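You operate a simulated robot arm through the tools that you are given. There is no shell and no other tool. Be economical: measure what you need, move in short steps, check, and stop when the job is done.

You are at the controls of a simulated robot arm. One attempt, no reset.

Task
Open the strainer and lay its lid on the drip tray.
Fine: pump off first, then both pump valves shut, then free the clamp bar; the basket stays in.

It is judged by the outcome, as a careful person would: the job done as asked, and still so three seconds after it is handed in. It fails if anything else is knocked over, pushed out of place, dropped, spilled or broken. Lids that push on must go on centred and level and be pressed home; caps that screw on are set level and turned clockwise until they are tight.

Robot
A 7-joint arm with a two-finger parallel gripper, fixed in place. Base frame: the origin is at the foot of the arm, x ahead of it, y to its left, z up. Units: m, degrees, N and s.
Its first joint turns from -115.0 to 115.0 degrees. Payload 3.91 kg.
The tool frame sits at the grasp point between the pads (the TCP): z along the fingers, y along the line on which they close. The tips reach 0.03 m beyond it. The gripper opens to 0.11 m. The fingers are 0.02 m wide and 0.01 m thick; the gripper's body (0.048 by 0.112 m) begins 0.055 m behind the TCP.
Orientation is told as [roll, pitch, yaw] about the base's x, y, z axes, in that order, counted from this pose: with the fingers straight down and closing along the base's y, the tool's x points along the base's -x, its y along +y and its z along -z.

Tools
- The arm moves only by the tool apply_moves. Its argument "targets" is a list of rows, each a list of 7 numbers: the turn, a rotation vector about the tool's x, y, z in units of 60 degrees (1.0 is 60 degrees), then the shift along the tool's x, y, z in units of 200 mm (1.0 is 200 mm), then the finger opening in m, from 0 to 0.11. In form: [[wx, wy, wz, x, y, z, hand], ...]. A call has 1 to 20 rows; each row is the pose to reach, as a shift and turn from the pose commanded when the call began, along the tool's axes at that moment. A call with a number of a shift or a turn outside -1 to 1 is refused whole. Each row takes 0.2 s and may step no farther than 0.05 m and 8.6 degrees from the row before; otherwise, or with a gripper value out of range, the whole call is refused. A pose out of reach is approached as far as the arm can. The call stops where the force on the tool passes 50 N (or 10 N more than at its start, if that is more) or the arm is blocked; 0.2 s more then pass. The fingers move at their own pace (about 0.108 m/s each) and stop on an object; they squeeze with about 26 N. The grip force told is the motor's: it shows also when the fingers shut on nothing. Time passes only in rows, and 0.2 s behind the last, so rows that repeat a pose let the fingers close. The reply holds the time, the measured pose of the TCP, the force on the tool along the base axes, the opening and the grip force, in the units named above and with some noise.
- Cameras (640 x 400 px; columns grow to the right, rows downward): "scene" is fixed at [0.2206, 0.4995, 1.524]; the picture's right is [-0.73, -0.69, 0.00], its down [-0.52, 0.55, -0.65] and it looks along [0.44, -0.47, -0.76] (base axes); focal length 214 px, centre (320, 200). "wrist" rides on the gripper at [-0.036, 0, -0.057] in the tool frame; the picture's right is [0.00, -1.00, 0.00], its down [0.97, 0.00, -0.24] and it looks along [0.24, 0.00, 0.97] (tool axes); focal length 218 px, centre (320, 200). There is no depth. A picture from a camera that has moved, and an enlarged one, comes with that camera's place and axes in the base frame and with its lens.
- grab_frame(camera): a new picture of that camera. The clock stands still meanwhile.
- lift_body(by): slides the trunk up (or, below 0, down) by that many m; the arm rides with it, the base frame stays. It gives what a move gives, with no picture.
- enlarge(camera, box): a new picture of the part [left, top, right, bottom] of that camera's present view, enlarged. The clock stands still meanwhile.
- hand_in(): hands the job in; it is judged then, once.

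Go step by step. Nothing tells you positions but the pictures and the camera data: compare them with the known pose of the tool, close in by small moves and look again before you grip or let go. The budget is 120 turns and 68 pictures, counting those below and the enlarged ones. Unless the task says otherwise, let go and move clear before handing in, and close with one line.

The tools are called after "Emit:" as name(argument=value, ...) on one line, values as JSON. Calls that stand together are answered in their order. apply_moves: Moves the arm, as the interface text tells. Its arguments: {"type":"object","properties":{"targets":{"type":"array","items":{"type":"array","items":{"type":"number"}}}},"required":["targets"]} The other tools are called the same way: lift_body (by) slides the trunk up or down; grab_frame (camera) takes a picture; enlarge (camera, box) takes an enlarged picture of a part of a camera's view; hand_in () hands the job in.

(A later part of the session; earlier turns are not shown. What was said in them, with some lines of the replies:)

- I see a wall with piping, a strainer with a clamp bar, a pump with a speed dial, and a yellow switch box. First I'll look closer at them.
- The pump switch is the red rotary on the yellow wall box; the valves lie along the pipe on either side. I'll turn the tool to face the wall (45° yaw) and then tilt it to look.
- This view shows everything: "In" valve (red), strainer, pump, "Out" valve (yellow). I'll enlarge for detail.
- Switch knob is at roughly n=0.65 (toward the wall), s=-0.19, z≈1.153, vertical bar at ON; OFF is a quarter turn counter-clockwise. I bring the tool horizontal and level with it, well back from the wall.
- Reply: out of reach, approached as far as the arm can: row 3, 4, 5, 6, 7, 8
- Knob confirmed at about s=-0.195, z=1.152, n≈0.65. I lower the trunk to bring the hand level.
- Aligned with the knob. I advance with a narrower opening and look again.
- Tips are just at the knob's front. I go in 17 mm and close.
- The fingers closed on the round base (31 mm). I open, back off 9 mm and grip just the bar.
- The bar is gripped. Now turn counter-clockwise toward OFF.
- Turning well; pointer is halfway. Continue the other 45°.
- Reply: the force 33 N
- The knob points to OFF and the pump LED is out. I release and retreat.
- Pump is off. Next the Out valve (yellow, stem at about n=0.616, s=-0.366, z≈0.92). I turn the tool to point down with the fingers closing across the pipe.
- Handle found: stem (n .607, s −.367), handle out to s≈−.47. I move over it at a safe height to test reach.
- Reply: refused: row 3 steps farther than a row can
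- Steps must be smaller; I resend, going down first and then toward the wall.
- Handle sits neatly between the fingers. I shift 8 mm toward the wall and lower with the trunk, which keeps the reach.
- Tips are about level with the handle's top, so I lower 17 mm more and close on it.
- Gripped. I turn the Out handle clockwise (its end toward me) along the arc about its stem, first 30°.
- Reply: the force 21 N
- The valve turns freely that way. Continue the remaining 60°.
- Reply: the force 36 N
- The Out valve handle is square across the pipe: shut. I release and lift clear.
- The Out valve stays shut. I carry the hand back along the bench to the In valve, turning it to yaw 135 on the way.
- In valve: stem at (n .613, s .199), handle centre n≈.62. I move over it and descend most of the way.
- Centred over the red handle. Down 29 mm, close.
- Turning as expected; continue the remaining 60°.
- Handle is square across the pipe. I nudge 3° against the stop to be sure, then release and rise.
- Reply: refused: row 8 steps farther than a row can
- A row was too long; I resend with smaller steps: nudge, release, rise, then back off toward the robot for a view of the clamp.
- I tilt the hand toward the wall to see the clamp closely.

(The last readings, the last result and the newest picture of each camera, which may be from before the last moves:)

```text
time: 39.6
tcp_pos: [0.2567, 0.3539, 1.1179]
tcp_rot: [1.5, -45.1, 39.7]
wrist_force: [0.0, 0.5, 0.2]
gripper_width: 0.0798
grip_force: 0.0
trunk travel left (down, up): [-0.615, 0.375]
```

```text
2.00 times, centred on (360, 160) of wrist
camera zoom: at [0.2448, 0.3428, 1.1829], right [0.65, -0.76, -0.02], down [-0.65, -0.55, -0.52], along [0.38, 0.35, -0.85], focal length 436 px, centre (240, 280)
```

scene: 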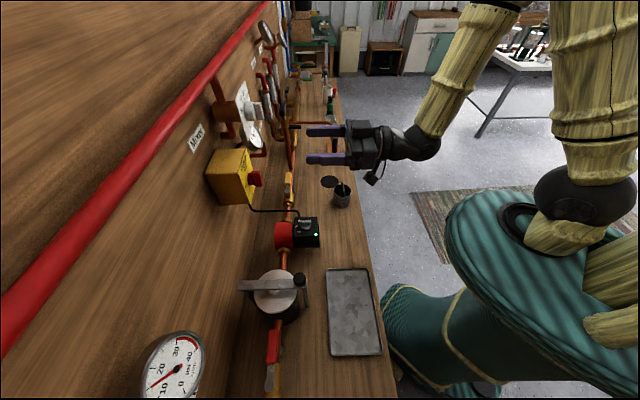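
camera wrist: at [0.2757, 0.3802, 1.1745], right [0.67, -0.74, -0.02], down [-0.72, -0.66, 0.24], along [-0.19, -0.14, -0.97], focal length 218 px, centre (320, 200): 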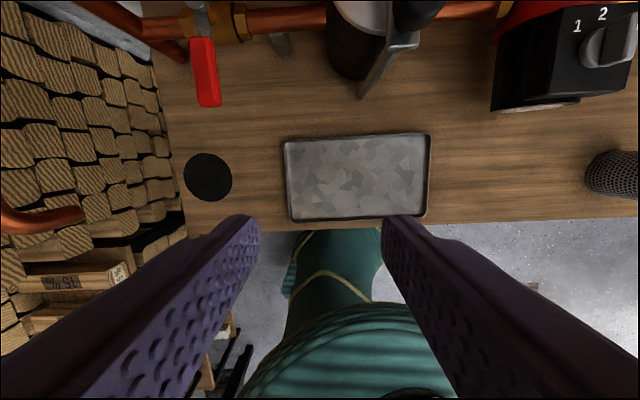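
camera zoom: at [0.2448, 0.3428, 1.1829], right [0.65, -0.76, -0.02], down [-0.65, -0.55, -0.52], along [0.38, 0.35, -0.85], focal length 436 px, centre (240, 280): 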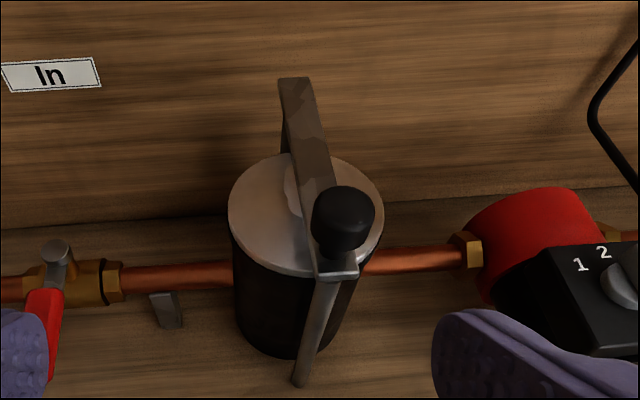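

The clamp is a swing bail: a bar over the lid's boss with a leg each side down to the foot, and a black knob on the bar's near end (n≈.555, s≈.010, z≈1.008). I'll raise the trunk, then bring the tool to yaw 135 so the pads close along the swing axis.

Emit:
lift_body(by=0.12)

Emit:
apply_moves(targets=[[0, 0.125, 0, 0, 0, 0, 0.08], [0, 0.25, 0, 0, 0, 0, 0.08], [0, 0.375, 0, 0, 0, 0, 0.08], [0, 0.5, 0, 0, 0, 0, 0.08], [0, 0.625, 0, 0, 0, 0, 0.08], [0, 0.75, 0, 0, 0, 0, 0.08]])

Emit:
apply_moves(targets=[[0, 0, -0.125, 0, 0, 0, 0.08], [0, 0, -0.25, 0, 0, 0, 0.08], [0, 0, -0.375, 0, 0, 0, 0.08], [0, 0, -0.5, 0, 0, 0, 0.08], [0, 0, -0.625, 0, 0, 0, 0.08], [0, 0, -0.75, 0, 0, 0, 0.08]])

Emit:
apply_moves(targets=[[0, 0, -0.125, 0, 0, 0, 0.08], [0, 0, -0.25, 0, 0, 0, 0.08], [0, 0, -0.375, 0, 0, 0, 0.08], [0, 0, -0.5, 0, 0, 0, 0.08], [0, 0, -0.625, 0, 0, 0, 0.08], [0, 0, -0.75, 0, 0, 0, 0.08]])

```text
time: 41.1
tcp_pos: [0.2565, 0.3541, 1.2365]
tcp_rot: [0.6, -45.1, 40.1]
wrist_force: [0.5, 0.1, 0.4]
gripper_width: 0.08
grip_force: 0.0
trunk travel left (down, up): [-0.735, 0.255]
```

```text
time: 42.5
tcp_pos: [0.2486, 0.3593, 1.2318]
tcp_rot: [-0.8, 0.3, 41.8]
wrist_force: [0.0, -0.6, 0.0]
gripper_width: 0.0799
grip_force: 0.0
trunk travel left (down, up): [-0.735, 0.255]
```

```text
time: 44.0
tcp_pos: [0.248, 0.3592, 1.2323]
tcp_rot: [-0.1, 0.3, 87.0]
wrist_force: [1.0, 0.0, 0.1]
gripper_width: 0.0801
grip_force: 0.0
trunk travel left (down, up): [-0.735, 0.255]
```

```text
time: 45.4
tcp_pos: [0.2477, 0.3586, 1.2341]
tcp_rot: [0.1, 0.2, 131.9]
wrist_force: [-0.5, 0.6, -0.3]
gripper_width: 0.08
grip_force: 0.1
trunk travel left (down, up): [-0.735, 0.255]
```

Now move over the knob, stopping 50 mm above, and look.

Emit:
apply_moves(targets=[[0, 0, -0.02, 0.06, -0.14, 0.05, 0.08], [0, 0, -0.05, 0.12, -0.28, 0.15, 0.08], [0, 0, -0.05, 0.18, -0.42, 0.28, 0.08], [0, 0, -0.05, 0.25, -0.55, 0.42, 0.08], [0, 0, -0.05, 0.307, -0.648, 0.57, 0.08], [0, 0, -0.05, 0.307, -0.648, 0.74, 0.08]])

Emit:
grab_frame(camera="wrist")

```text
time: 46.8
tcp_pos: [0.3638, 0.4172, 1.0846]
tcp_rot: [0.0, 0.0, 138.1]
wrist_force: [0.0, 0.9, 0.4]
gripper_width: 0.0801
grip_force: 0.1
trunk travel left (down, up): [-0.735, 0.255]
```

```text
28 pictures are left
camera wrist: at [0.3357, 0.4416, 1.1413], right [0.67, 0.74, 0.0], down [0.72, -0.65, 0.24], along [0.18, -0.16, -0.97], focal length 218 px, centre (320, 200)
```

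wrist: 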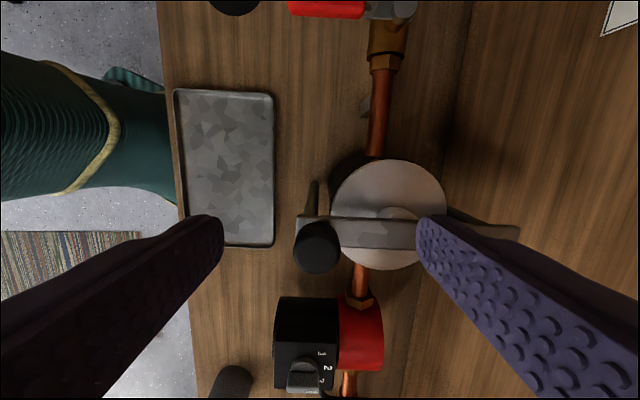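

Knob centre confirmed at (n .551, s .011). I shift, square up, and descend over it.

Emit:
apply_moves(targets=[[0, 0, 0.03, 0.08, 0.005, 0.05, 0.06], [0, 0, 0.05, 0.135, 0.012, 0.1, 0.06], [0, 0, 0.05, 0.135, 0.012, 0.2, 0.06], [0, 0, 0.05, 0.135, 0.012, 0.295, 0.06]])

Emit:
grab_frame(camera="wrist")

Emit:
enlarge(camera="scene", box=[220, 220, 380, 320])

```text
time: 47.8
tcp_pos: [0.3806, 0.3962, 1.0273]
tcp_rot: [-0.1, 0.0, 135.0]
wrist_force: [-0.7, -0.1, -0.2]
gripper_width: 0.0598
grip_force: 0.1
trunk travel left (down, up): [-0.735, 0.255]
```

```text
27 pictures are left
camera wrist: at [0.3548, 0.422, 1.0838], right [0.71, 0.71, 0.0], down [0.69, -0.69, 0.24], along [0.17, -0.17, -0.97], focal length 218 px, centre (320, 200)
```

wrist: 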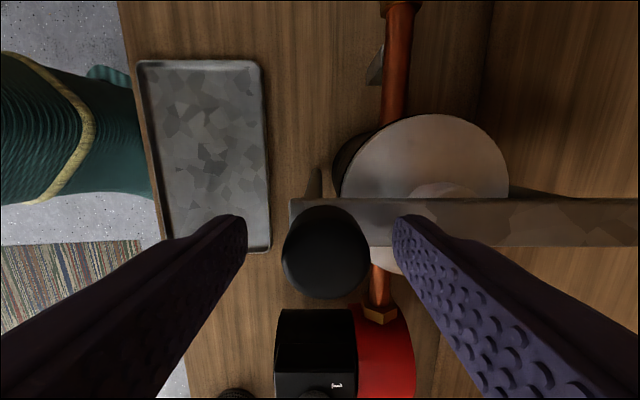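

```text
4.00 times, centred on (300, 270) of scene
camera zoom: at [0.2206, 0.4995, 1.524], right [-0.73, -0.69, 0.0], down [-0.52, 0.55, -0.65], along [0.44, -0.47, -0.76], focal length 858 px, centre (400, -80)
```

zoom: 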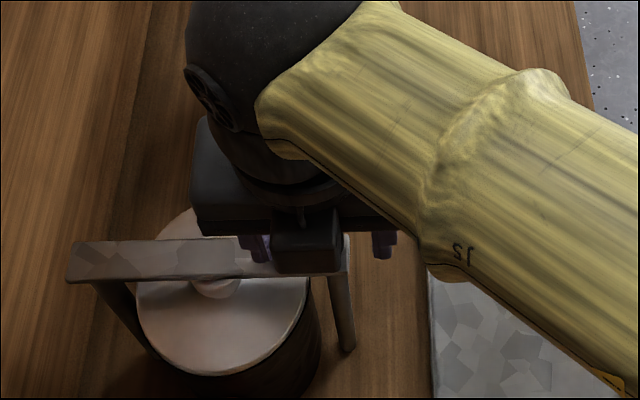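

Knob is between the pads. I close on it and swing the bar gently toward the In valve side, 15° first.

Emit:
apply_moves(targets=[[0, 0, 0, 0, 0, 0, 0], [0, 0, 0, 0, 0, 0, 0], [0, 0, 0, 0, 0, 0, 0]])

Emit:
apply_moves(targets=[[0, 0, 0, -0.05, 0, 0.002, 0], [0, 0, 0, -0.1, 0, 0.006, 0], [0, 0, 0, -0.16, 0, 0.015, 0], [0, 0, 0, -0.225, 0, 0.03, 0]])

Emit:
grab_frame(camera="wrist")

```text
time: 48.5
tcp_pos: [0.3834, 0.397, 1.0271]
tcp_rot: [-0.1, 0.0, 135.2]
wrist_force: [9.6, 8.4, 3.3]
gripper_width: 0.0289
grip_force: 44.9
trunk travel left (down, up): [-0.735, 0.255]
```

```text
time: 49.5
tcp_pos: [0.3472, 0.4299, 1.0202]
tcp_rot: [0.1, -0.2, 135.1]
wrist_force: [0.0, 0.2, 0.5]
gripper_width: 0.0
grip_force: 38.2
trunk travel left (down, up): [-0.735, 0.255]
```

```text
25 pictures are left
camera wrist: at [0.3206, 0.4559, 1.0768], right [0.71, 0.71, 0.0], down [0.69, -0.68, 0.24], along [0.17, -0.17, -0.97], focal length 218 px, centre (320, 200)
```

wrist: 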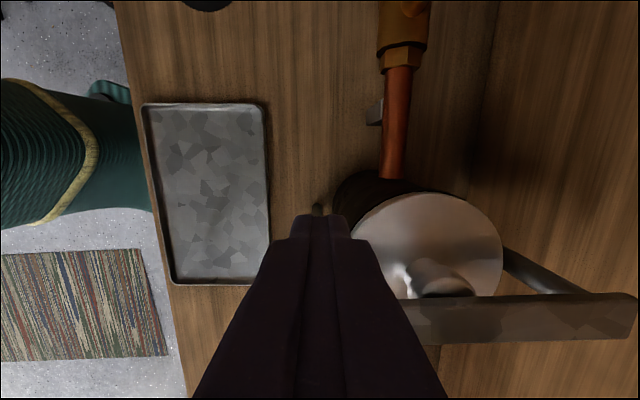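

The knob slipped out; the bar did not follow that way. I lift clear and look closely at how it's held.

Emit:
apply_moves(targets=[[0, 0, 0, 0, 0, -0.15, 0.03], [0, 0, 0, -0.15, 0.05, -0.2, 0.06], [0, 0, 0, -0.3, 0.15, -0.2, 0.11], [0, 0, 0, -0.35, 0.15, -0.1, 0.11]])

Emit:
enlarge(camera="wrist", box=[280, 160, 600, 400])

Emit:
enlarge(camera="scene", box=[220, 230, 350, 350])

```text
time: 50.5
tcp_pos: [0.2785, 0.4571, 1.0406]
tcp_rot: [0.0, 0.0, 135.0]
wrist_force: [-0.2, 1.2, -0.6]
gripper_width: 0.11
grip_force: 0.1
trunk travel left (down, up): [-0.735, 0.255]
```

```text
1.67 times, centred on (440, 280) of wrist
camera zoom: at [0.2522, 0.4835, 1.0979], right [0.71, 0.71, 0.0], down [0.69, -0.69, 0.24], along [0.17, -0.17, -0.97], focal length 364 px, centre (120, 67)
```

zoom: 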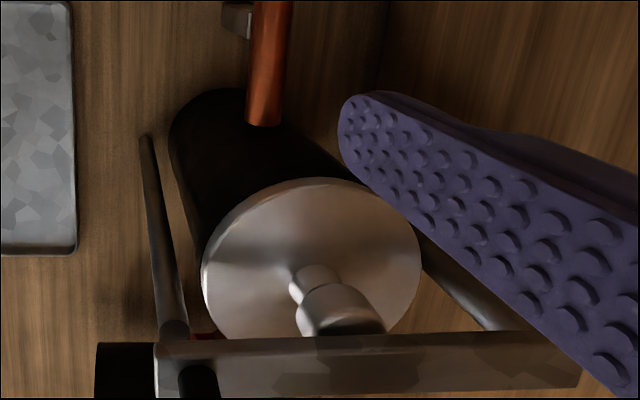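

```text
3.33 times, centred on (285, 290) of scene
camera zoom: at [0.2206, 0.4995, 1.524], right [-0.73, -0.69, 0.0], down [-0.52, 0.55, -0.65], along [0.44, -0.47, -0.76], focal length 715 px, centre (437, -100)
```

zoom: 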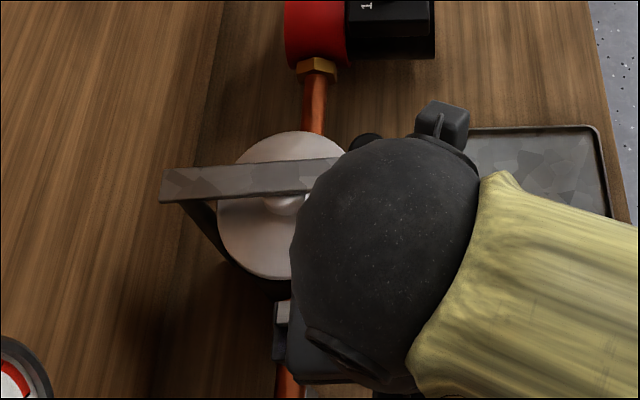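

The bar rests on the lid's mushroom knob and didn't move. I'll try the other direction: push bar and knob toward the pump with closed fingers, watching the force.

Emit:
apply_moves(targets=[[0, 0, 0, 0, -0.1, 0, 0], [0, 0, 0, 0.1, -0.18, 0.1, 0], [0, 0, 0, 0.25, -0.18, 0.2, 0], [0, 0, 0, 0.38, -0.18, 0.2, 0]])

Emit:
apply_moves(targets=[[0, 0, 0, 0.04, 0, 0, 0], [0, 0, 0, 0.08, 0, 0, 0], [0, 0, 0, 0.12, 0, 0, 0], [0, 0, 0, 0.16, 0, 0, 0], [0, 0, 0, 0.2, 0, 0, 0], [0, 0, 0, 0.24, 0, 0, 0]])

Emit:
enlarge(camera="scene", box=[220, 230, 350, 350])

```text
time: 51.5
tcp_pos: [0.3591, 0.4281, 1.0017]
tcp_rot: [-0.1, 0.0, 135.2]
wrist_force: [-0.2, -0.3, 0.0]
gripper_width: 0.0
grip_force: 26.1
trunk travel left (down, up): [-0.735, 0.255]
```

```text
time: 53.0
tcp_pos: [0.3922, 0.3953, 1.0002]
tcp_rot: [0.0, 0.0, 135.0]
wrist_force: [-0.3, 1.0, -0.3]
gripper_width: 0.0
grip_force: 26.7
trunk travel left (down, up): [-0.735, 0.255]
```

```text
3.33 times, centred on (285, 290) of scene
camera zoom: at [0.2206, 0.4995, 1.524], right [-0.73, -0.69, 0.0], down [-0.52, 0.55, -0.65], along [0.44, -0.47, -0.76], focal length 715 px, centre (437, -100)
```

zoom: 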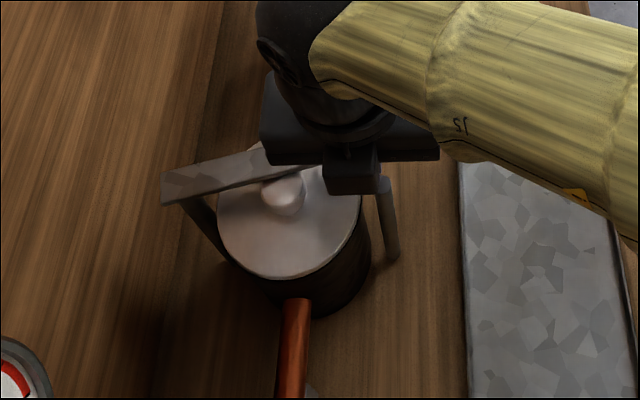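

The bar swings horizontally about its rear post toward the pump, and the front post stays: it's free. I keep pushing along the arc until it is clear of the lid.

Emit:
apply_moves(targets=[[0, 0, 0, 0.09, -0.045, 0, 0], [0, 0, 0, 0.17, -0.09, 0, 0], [0, 0, 0, 0.25, -0.13, 0, 0], [0, 0, 0, 0.326, -0.17, 0, 0], [0, 0, 0, 0.39, -0.225, 0, 0], [0, 0, 0, 0.456, -0.286, 0, 0], [0, 0, 0, 0.5, -0.355, 0, 0], [0, 0, 0, 0.546, -0.43, 0, 0]])

Emit:
grab_frame(camera="wrist")

Emit:
enlarge(camera="scene", box=[220, 210, 350, 350])

```text
time: 54.8
tcp_pos: [0.5306, 0.3811, 0.9988]
tcp_rot: [0.2, 0.0, 135.1]
wrist_force: [-0.7, 1.0, -0.7]
gripper_width: 0.0
grip_force: 25.4
trunk travel left (down, up): [-0.735, 0.255]
```

```text
21 pictures are left
camera wrist: at [0.5039, 0.4068, 1.0559], right [0.71, 0.71, 0.0], down [0.69, -0.68, 0.24], along [0.17, -0.17, -0.97], focal length 218 px, centre (320, 200)
```

wrist: 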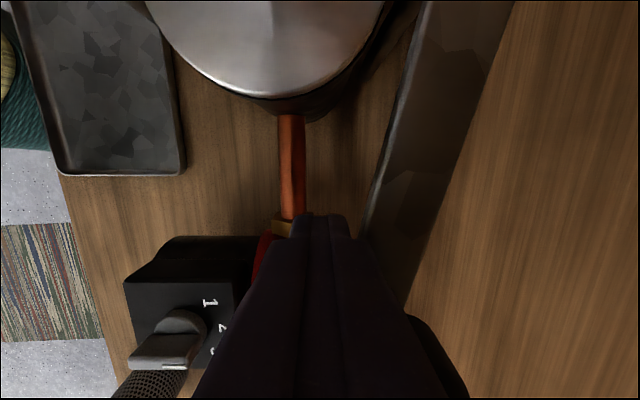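

```text
2.86 times, centred on (285, 280) of scene
camera zoom: at [0.2206, 0.4995, 1.524], right [-0.73, -0.69, 0.0], down [-0.52, 0.55, -0.65], along [0.44, -0.47, -0.76], focal length 613 px, centre (420, -29)
```

zoom: 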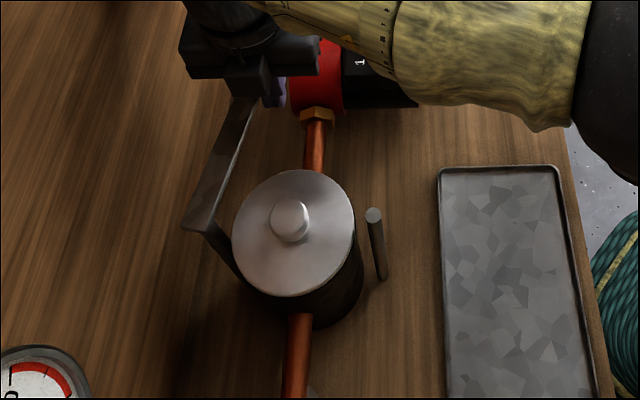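

The bar is fully clear of the lid; the lid's mushroom knob is at about (n .622, s .010). I rise, move over it and check.

Emit:
apply_moves(targets=[[0, 0, 0, -0.05, 0.08, -0.1, 0], [0, 0, 0, -0.1, 0.115, -0.3, 0.02], [0, 0, 0, -0.25, 0.115, -0.42, 0.07], [0, 0, 0, -0.42, 0.115, -0.42, 0.07], [0, 0, 0, -0.58, 0.115, -0.42, 0.07], [0, 0, 0, -0.58, 0.115, -0.3, 0.07]])

Emit:
grab_frame(camera="wrist")

```text
time: 56.1
tcp_pos: [0.4308, 0.4446, 1.061]
tcp_rot: [0.0, 0.0, 134.9]
wrist_force: [-0.2, 0.7, -0.9]
gripper_width: 0.0702
grip_force: 0.3
trunk travel left (down, up): [-0.735, 0.255]
```

```text
19 pictures are left
camera wrist: at [0.4044, 0.4698, 1.1175], right [0.71, 0.71, 0.0], down [0.69, -0.69, 0.24], along [0.17, -0.17, -0.97], focal length 218 px, centre (320, 200)
```

wrist: 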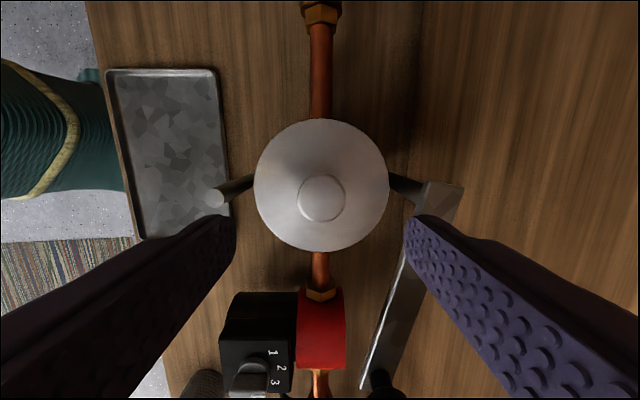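

Exactly centred over the lid knob. I descend to grip height with care, then close.

Emit:
apply_moves(targets=[[0, 0, 0, 0, 0, 0.15, 0.07], [0, 0, 0, 0, 0, 0.3, 0.07], [0, 0, 0, 0, 0, 0.4, 0.07], [0, 0, 0, 0, 0, 0.48, 0.07]])

Emit:
enlarge(camera="wrist", box=[200, 120, 440, 320])

```text
time: 57.1
tcp_pos: [0.4304, 0.4425, 0.9738]
tcp_rot: [-0.8, -0.1, 135.2]
wrist_force: [-0.6, 3.7, 52.7]
gripper_width: 0.0683
grip_force: 0.0
trunk travel left (down, up): [-0.735, 0.255]
```

```text
2.00 times, centred on (320, 220) of wrist
camera zoom: at [0.4032, 0.4682, 1.0311], right [0.71, 0.71, 0.01], down [0.69, -0.69, 0.24], along [0.18, -0.16, -0.97], focal length 436 px, centre (320, 160)
```

zoom: 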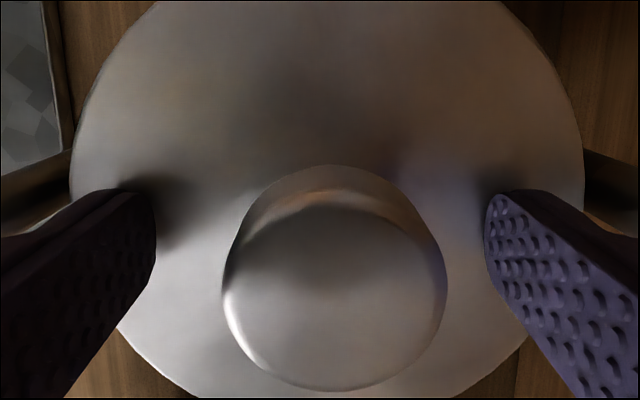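

The tips touched the lid's top (z≈.943). I raise a few mm and close on the knob.

Emit:
apply_moves(targets=[[0, 0, 0, 0, 0, -0.04, 0.07], [0, 0, 0, 0, 0, -0.04, 0.07]])

Emit:
apply_moves(targets=[[0, 0, 0, 0, 0, 0, 0], [0, 0, 0, 0, 0, 0, 0], [0, 0, 0, 0, 0, 0, 0]])

```text
time: 57.8
tcp_pos: [0.4303, 0.4435, 0.9738]
tcp_rot: [0.0, 0.1, 135.2]
wrist_force: [-1.7, 1.9, 18.8]
gripper_width: 0.0676
grip_force: 0.1
trunk travel left (down, up): [-0.735, 0.255]
```

```text
time: 58.5
tcp_pos: [0.4317, 0.4443, 0.9746]
tcp_rot: [0.0, 0.0, 135.0]
wrist_force: [-0.3, -1.6, 8.4]
gripper_width: 0.0319
grip_force: 25.9
trunk travel left (down, up): [-0.735, 0.255]
```

Gripped at 32 mm. I lift straight up a little and check that only the lid comes.

Emit:
apply_moves(targets=[[0, 0, 0, 0, 0, -0.03, 0], [0, 0, 0, 0, 0, -0.08, 0], [0, 0, 0, 0, 0, -0.15, 0], [0, 0, 0, 0, 0, -0.25, 0]])

Emit:
enlarge(camera="scene", box=[220, 210, 380, 350])

```text
time: 59.5
tcp_pos: [0.4324, 0.4449, 1.0241]
tcp_rot: [0.0, 0.1, 135.1]
wrist_force: [0.1, 0.2, -1.7]
gripper_width: 0.0322
grip_force: 26.0
trunk travel left (down, up): [-0.735, 0.255]
```

```text
2.86 times, centred on (300, 280) of scene
camera zoom: at [0.2206, 0.4995, 1.524], right [-0.73, -0.69, 0.0], down [-0.52, 0.55, -0.65], along [0.44, -0.47, -0.76], focal length 613 px, centre (377, -29)
```

zoom: 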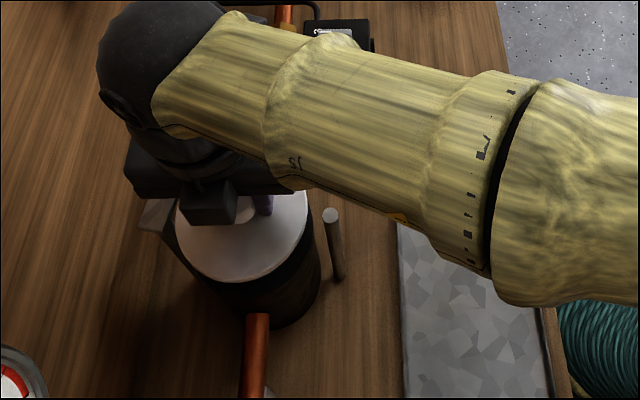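

It seems to be coming up; I lift another 70 mm and look underneath.

Emit:
apply_moves(targets=[[0, 0, 0, 0, 0, -0.12, 0], [0, 0, 0, 0, 0, -0.24, 0], [0, 0, 0, 0, 0, -0.36, 0]])

Emit:
enlarge(camera="scene", box=[200, 210, 380, 350])

```text
time: 60.4
tcp_pos: [0.4334, 0.4435, 1.0951]
tcp_rot: [0.1, -0.1, 134.9]
wrist_force: [-0.8, -0.2, -2.5]
gripper_width: 0.0322
grip_force: 25.9
trunk travel left (down, up): [-0.735, 0.255]
```

```text
2.86 times, centred on (290, 280) of scene
camera zoom: at [0.2206, 0.4995, 1.524], right [-0.73, -0.69, 0.0], down [-0.52, 0.55, -0.65], along [0.44, -0.47, -0.76], focal length 613 px, centre (406, -29)
```

zoom: 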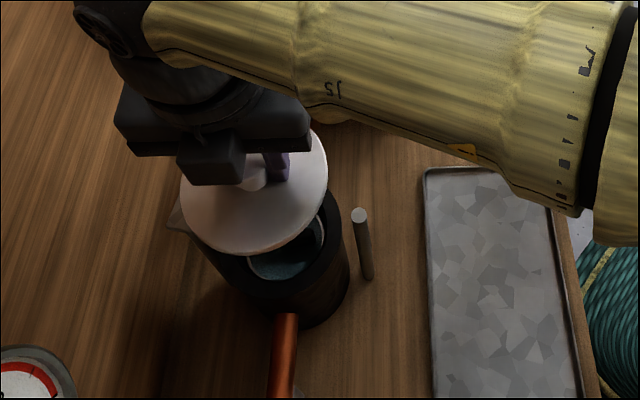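

The lid is off and the basket stays in. Tray triangulates to centre (n .402, s .020), rim z≈.79; I carry the lid over it.

Emit:
apply_moves(targets=[[0, 0, 0, 0, 0.15, -0.05, 0], [0, 0, 0, 0, 0.3, -0.05, 0], [0, 0, 0, 0, 0.45, -0.05, 0], [0, 0, 0, -0.03, 0.6, -0.05, 0], [0, 0, 0, -0.05, 0.75, -0.05, 0], [0, 0, 0, -0.065, 0.9, -0.05, 0], [0, 0, 0, -0.065, 1.0, 0, 0]])

Emit:
apply_moves(targets=[[0, 0, 0, 0, 0.09, 0.15, 0], [0, 0, 0, 0, 0.09, 0.3, 0], [0, 0, 0, 0, 0.09, 0.45, 0], [0, 0, 0, 0, 0.09, 0.6, 0]])

Emit:
grab_frame(camera="wrist")

Emit:
grab_frame(camera="scene")

```text
time: 62.0
tcp_pos: [0.2816, 0.3118, 1.0954]
tcp_rot: [0.1, 0.0, 135.1]
wrist_force: [0.0, 0.6, -3.1]
gripper_width: 0.032
grip_force: 26.2
trunk travel left (down, up): [-0.735, 0.255]
```

```text
time: 63.0
tcp_pos: [0.2701, 0.3007, 0.9732]
tcp_rot: [0.1, 0.0, 134.9]
wrist_force: [0.3, 0.7, -3.1]
gripper_width: 0.0323
grip_force: 25.8
trunk travel left (down, up): [-0.735, 0.255]
```

```text
15 pictures are left
camera wrist: at [0.2427, 0.3256, 1.0308], right [0.71, 0.71, 0.0], down [0.69, -0.69, 0.24], along [0.17, -0.17, -0.97], focal length 218 px, centre (320, 200)
```

wrist: 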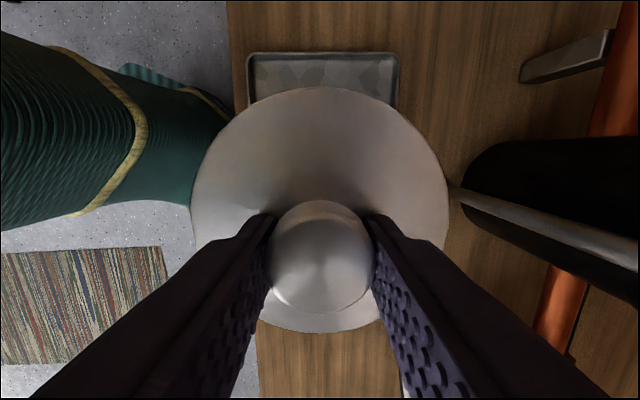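

```text
14 pictures are left
```

scene: 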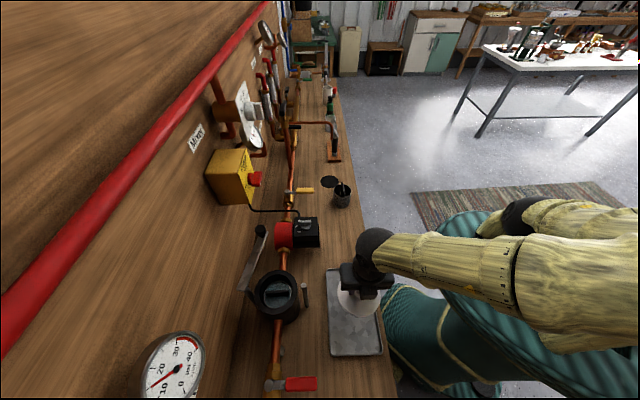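

Tray edges straddle the lid evenly (n .33–.48, tool at .404). I descend, the last part slowly.

Emit:
apply_moves(targets=[[0, 0, 0, 0, 0, 0.15, 0], [0, 0, 0, 0, 0, 0.3, 0], [0, 0, 0, 0, 0, 0.45, 0]])

Emit:
enlarge(camera="scene", box=[290, 250, 430, 370])

Emit:
grab_frame(camera="wrist")

```text
time: 63.8
tcp_pos: [0.2691, 0.3007, 0.8842]
tcp_rot: [0.1, 0.0, 135.0]
wrist_force: [-0.4, -0.3, -2.5]
gripper_width: 0.0323
grip_force: 26.4
trunk travel left (down, up): [-0.735, 0.255]
```

```text
3.33 times, centred on (360, 310) of scene
camera zoom: at [0.2206, 0.4995, 1.524], right [-0.73, -0.69, 0.0], down [-0.52, 0.55, -0.65], along [0.44, -0.47, -0.76], focal length 715 px, centre (187, -167)
```

zoom: 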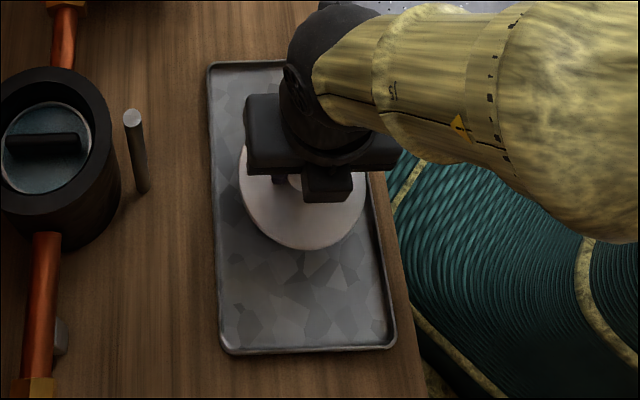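

```text
12 pictures are left
camera wrist: at [0.2423, 0.3264, 0.9406], right [0.71, 0.71, 0.0], down [0.69, -0.69, 0.24], along [0.17, -0.17, -0.97], focal length 218 px, centre (320, 200)
```

wrist: 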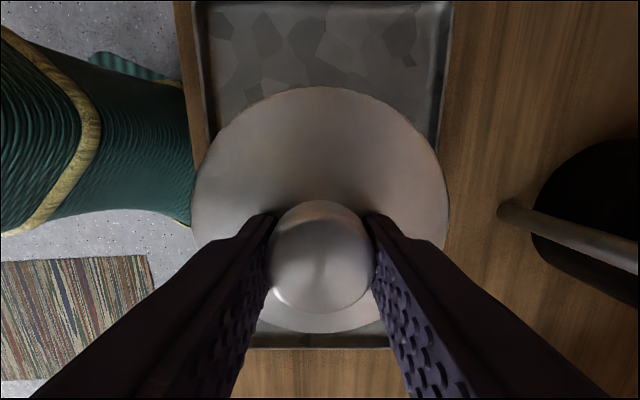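

Alignment is good. I lower in small steps, checking force.

Emit:
apply_moves(targets=[[0, 0, 0, 0, 0, 0.05, 0], [0, 0, 0, 0, 0, 0.1, 0], [0, 0, 0, 0, 0, 0.14, 0]])

Emit:
apply_moves(targets=[[0, 0, 0, 0, 0, 0.02, 0], [0, 0, 0, 0, 0, 0.04, 0]])

```text
time: 64.5
tcp_pos: [0.2677, 0.3005, 0.8571]
tcp_rot: [0.0, 0.0, 135.0]
wrist_force: [0.7, 0.0, -2.3]
gripper_width: 0.0321
grip_force: 25.8
trunk travel left (down, up): [-0.735, 0.255]
```

```text
time: 65.2
tcp_pos: [0.2685, 0.2994, 0.8481]
tcp_rot: [-0.1, 0.1, 135.1]
wrist_force: [-0.4, -0.9, -2.9]
gripper_width: 0.0321
grip_force: 26.6
trunk travel left (down, up): [-0.735, 0.255]
```

No contact yet; continuing down in small steps.

Emit:
apply_moves(targets=[[0, 0, 0, 0, 0, 0.02, 0], [0, 0, 0, 0, 0, 0.04, 0]])

Emit:
enlarge(camera="scene", box=[310, 260, 400, 340])

```text
time: 65.8
tcp_pos: [0.2682, 0.3, 0.8417]
tcp_rot: [0.0, 0.0, 135.0]
wrist_force: [-0.1, -0.8, -1.4]
gripper_width: 0.0321
grip_force: 25.8
trunk travel left (down, up): [-0.735, 0.255]
```

```text
5.00 times, centred on (355, 300) of scene
camera zoom: at [0.2206, 0.4995, 1.524], right [-0.73, -0.69, 0.0], down [-0.52, 0.55, -0.65], along [0.44, -0.47, -0.76], focal length 1072 px, centre (145, -300)
```

zoom: 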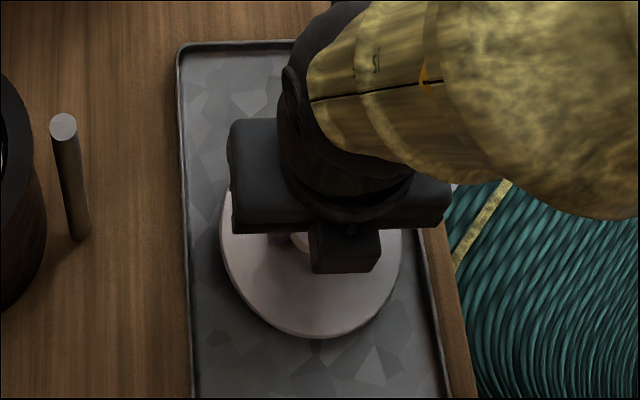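

Close now; a few more 4 mm steps until the load comes off.

Emit:
apply_moves(targets=[[0, 0, 0, 0, 0, 0.015, 0], [0, 0, 0, 0, 0, 0.03, 0]])

Emit:
apply_moves(targets=[[0, 0, 0, 0, 0, 0.015, 0], [0, 0, 0, 0, 0, 0.015, 0]])

```text
time: 66.3
tcp_pos: [0.2692, 0.2988, 0.8337]
tcp_rot: [0.0, 0.0, 135.0]
wrist_force: [-0.2, 0.1, -2.2]
gripper_width: 0.032
grip_force: 25.8
trunk travel left (down, up): [-0.735, 0.255]
```

```text
time: 67.0
tcp_pos: [0.2679, 0.3007, 0.8319]
tcp_rot: [0.0, -0.1, 135.0]
wrist_force: [-0.3, 0.3, -2.9]
gripper_width: 0.0322
grip_force: 25.9
trunk travel left (down, up): [-0.735, 0.255]
```

Emit:
apply_moves(targets=[[0, 0, 0, 0, 0, 0.015, 0], [0, 0, 0, 0, 0, 0.03, 0]])

Emit:
grab_frame(camera="wrist")

```text
time: 67.5
tcp_pos: [0.2686, 0.2996, 0.8273]
tcp_rot: [-0.2, 0.0, 135.0]
wrist_force: [-0.6, -0.4, 22.2]
gripper_width: 0.0322
grip_force: 25.8
trunk travel left (down, up): [-0.735, 0.255]
```

```text
10 pictures are left
camera wrist: at [0.2414, 0.3252, 0.8848], right [0.71, 0.71, 0.0], down [0.69, -0.69, 0.24], along [0.17, -0.17, -0.97], focal length 218 px, centre (320, 200)
```

wrist: 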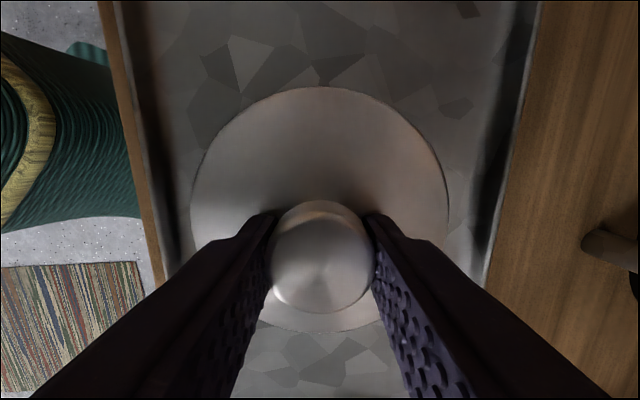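

The lid is down flat on the tray floor (22 N contact), well inside the rim. I ease up a hair, open, and rise clear.

Emit:
apply_moves(targets=[[0, 0, 0, 0, 0, -0.01, 0], [0, 0, 0, 0, 0, -0.01, 0.06], [0, 0, 0, 0, 0, -0.01, 0.06], [0, 0, 0, 0, 0, -0.1, 0.06], [0, 0, 0, 0, 0, -0.25, 0.06], [0, 0, 0, 0, 0, -0.45, 0.06], [0, 0, 0, 0, 0, -0.65, 0.06], [0, 0, 0, 0, 0, -0.85, 0.06]])

Emit:
grab_frame(camera="wrist")

Emit:
grab_frame(camera="scene")

```text
time: 69.3
tcp_pos: [0.2716, 0.2985, 0.9973]
tcp_rot: [0.0, 0.0, 135.0]
wrist_force: [-0.3, 0.1, 0.9]
gripper_width: 0.0602
grip_force: 0.1
trunk travel left (down, up): [-0.735, 0.255]
```

```text
9 pictures are left
camera wrist: at [0.2441, 0.3243, 1.054], right [0.71, 0.71, 0.0], down [0.69, -0.69, 0.24], along [0.17, -0.17, -0.97], focal length 218 px, centre (320, 200)
```

wrist: 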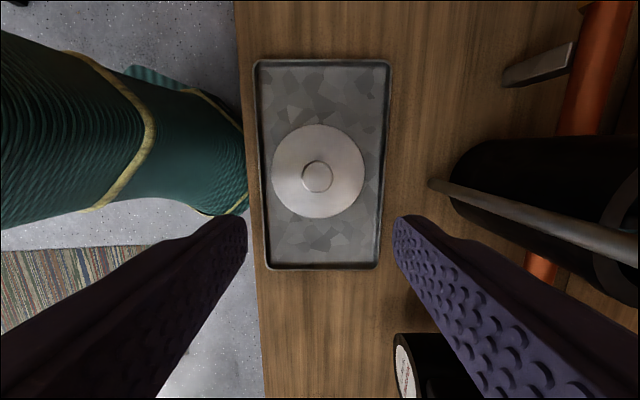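

```text
8 pictures are left
```

scene: 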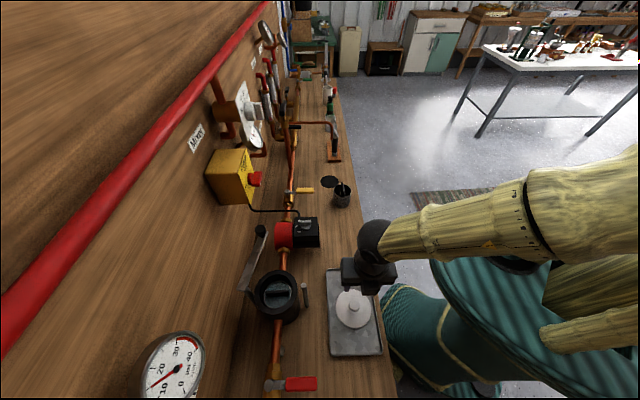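

The lid lies flat in the tray, the bar is swung aside, both valves are across the pipe and the pump is off. One last check on the basket, valves and switch.

Emit:
enlarge(camera="scene", box=[200, 140, 400, 400])

```text
1.54 times, centred on (300, 270) of scene
camera zoom: at [0.2206, 0.4995, 1.524], right [-0.73, -0.69, 0.0], down [-0.52, 0.55, -0.65], along [0.44, -0.47, -0.76], focal length 330 px, centre (351, 92)
```

zoom: 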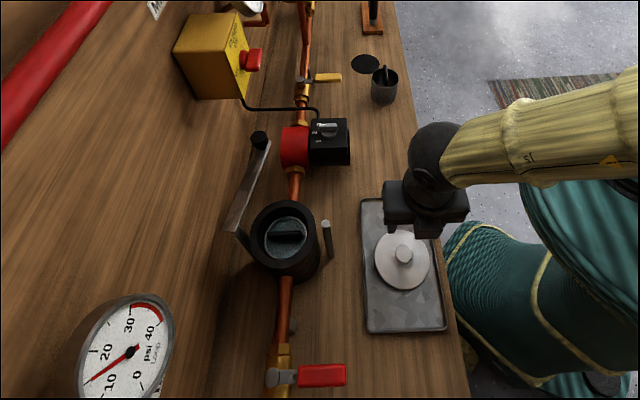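

Everything is as asked: the pump LED is dark, both valves are across the pipe, the basket is in place and the lid is on the tray. I'm handing it in.

Emit:
hand_in()

```text
The job is handed in.
```

The strainer is open and its lid lies flat on the drip tray: I switched the pump off first, then shut both valves, then swung the clamp bar clear, and the basket is still in.
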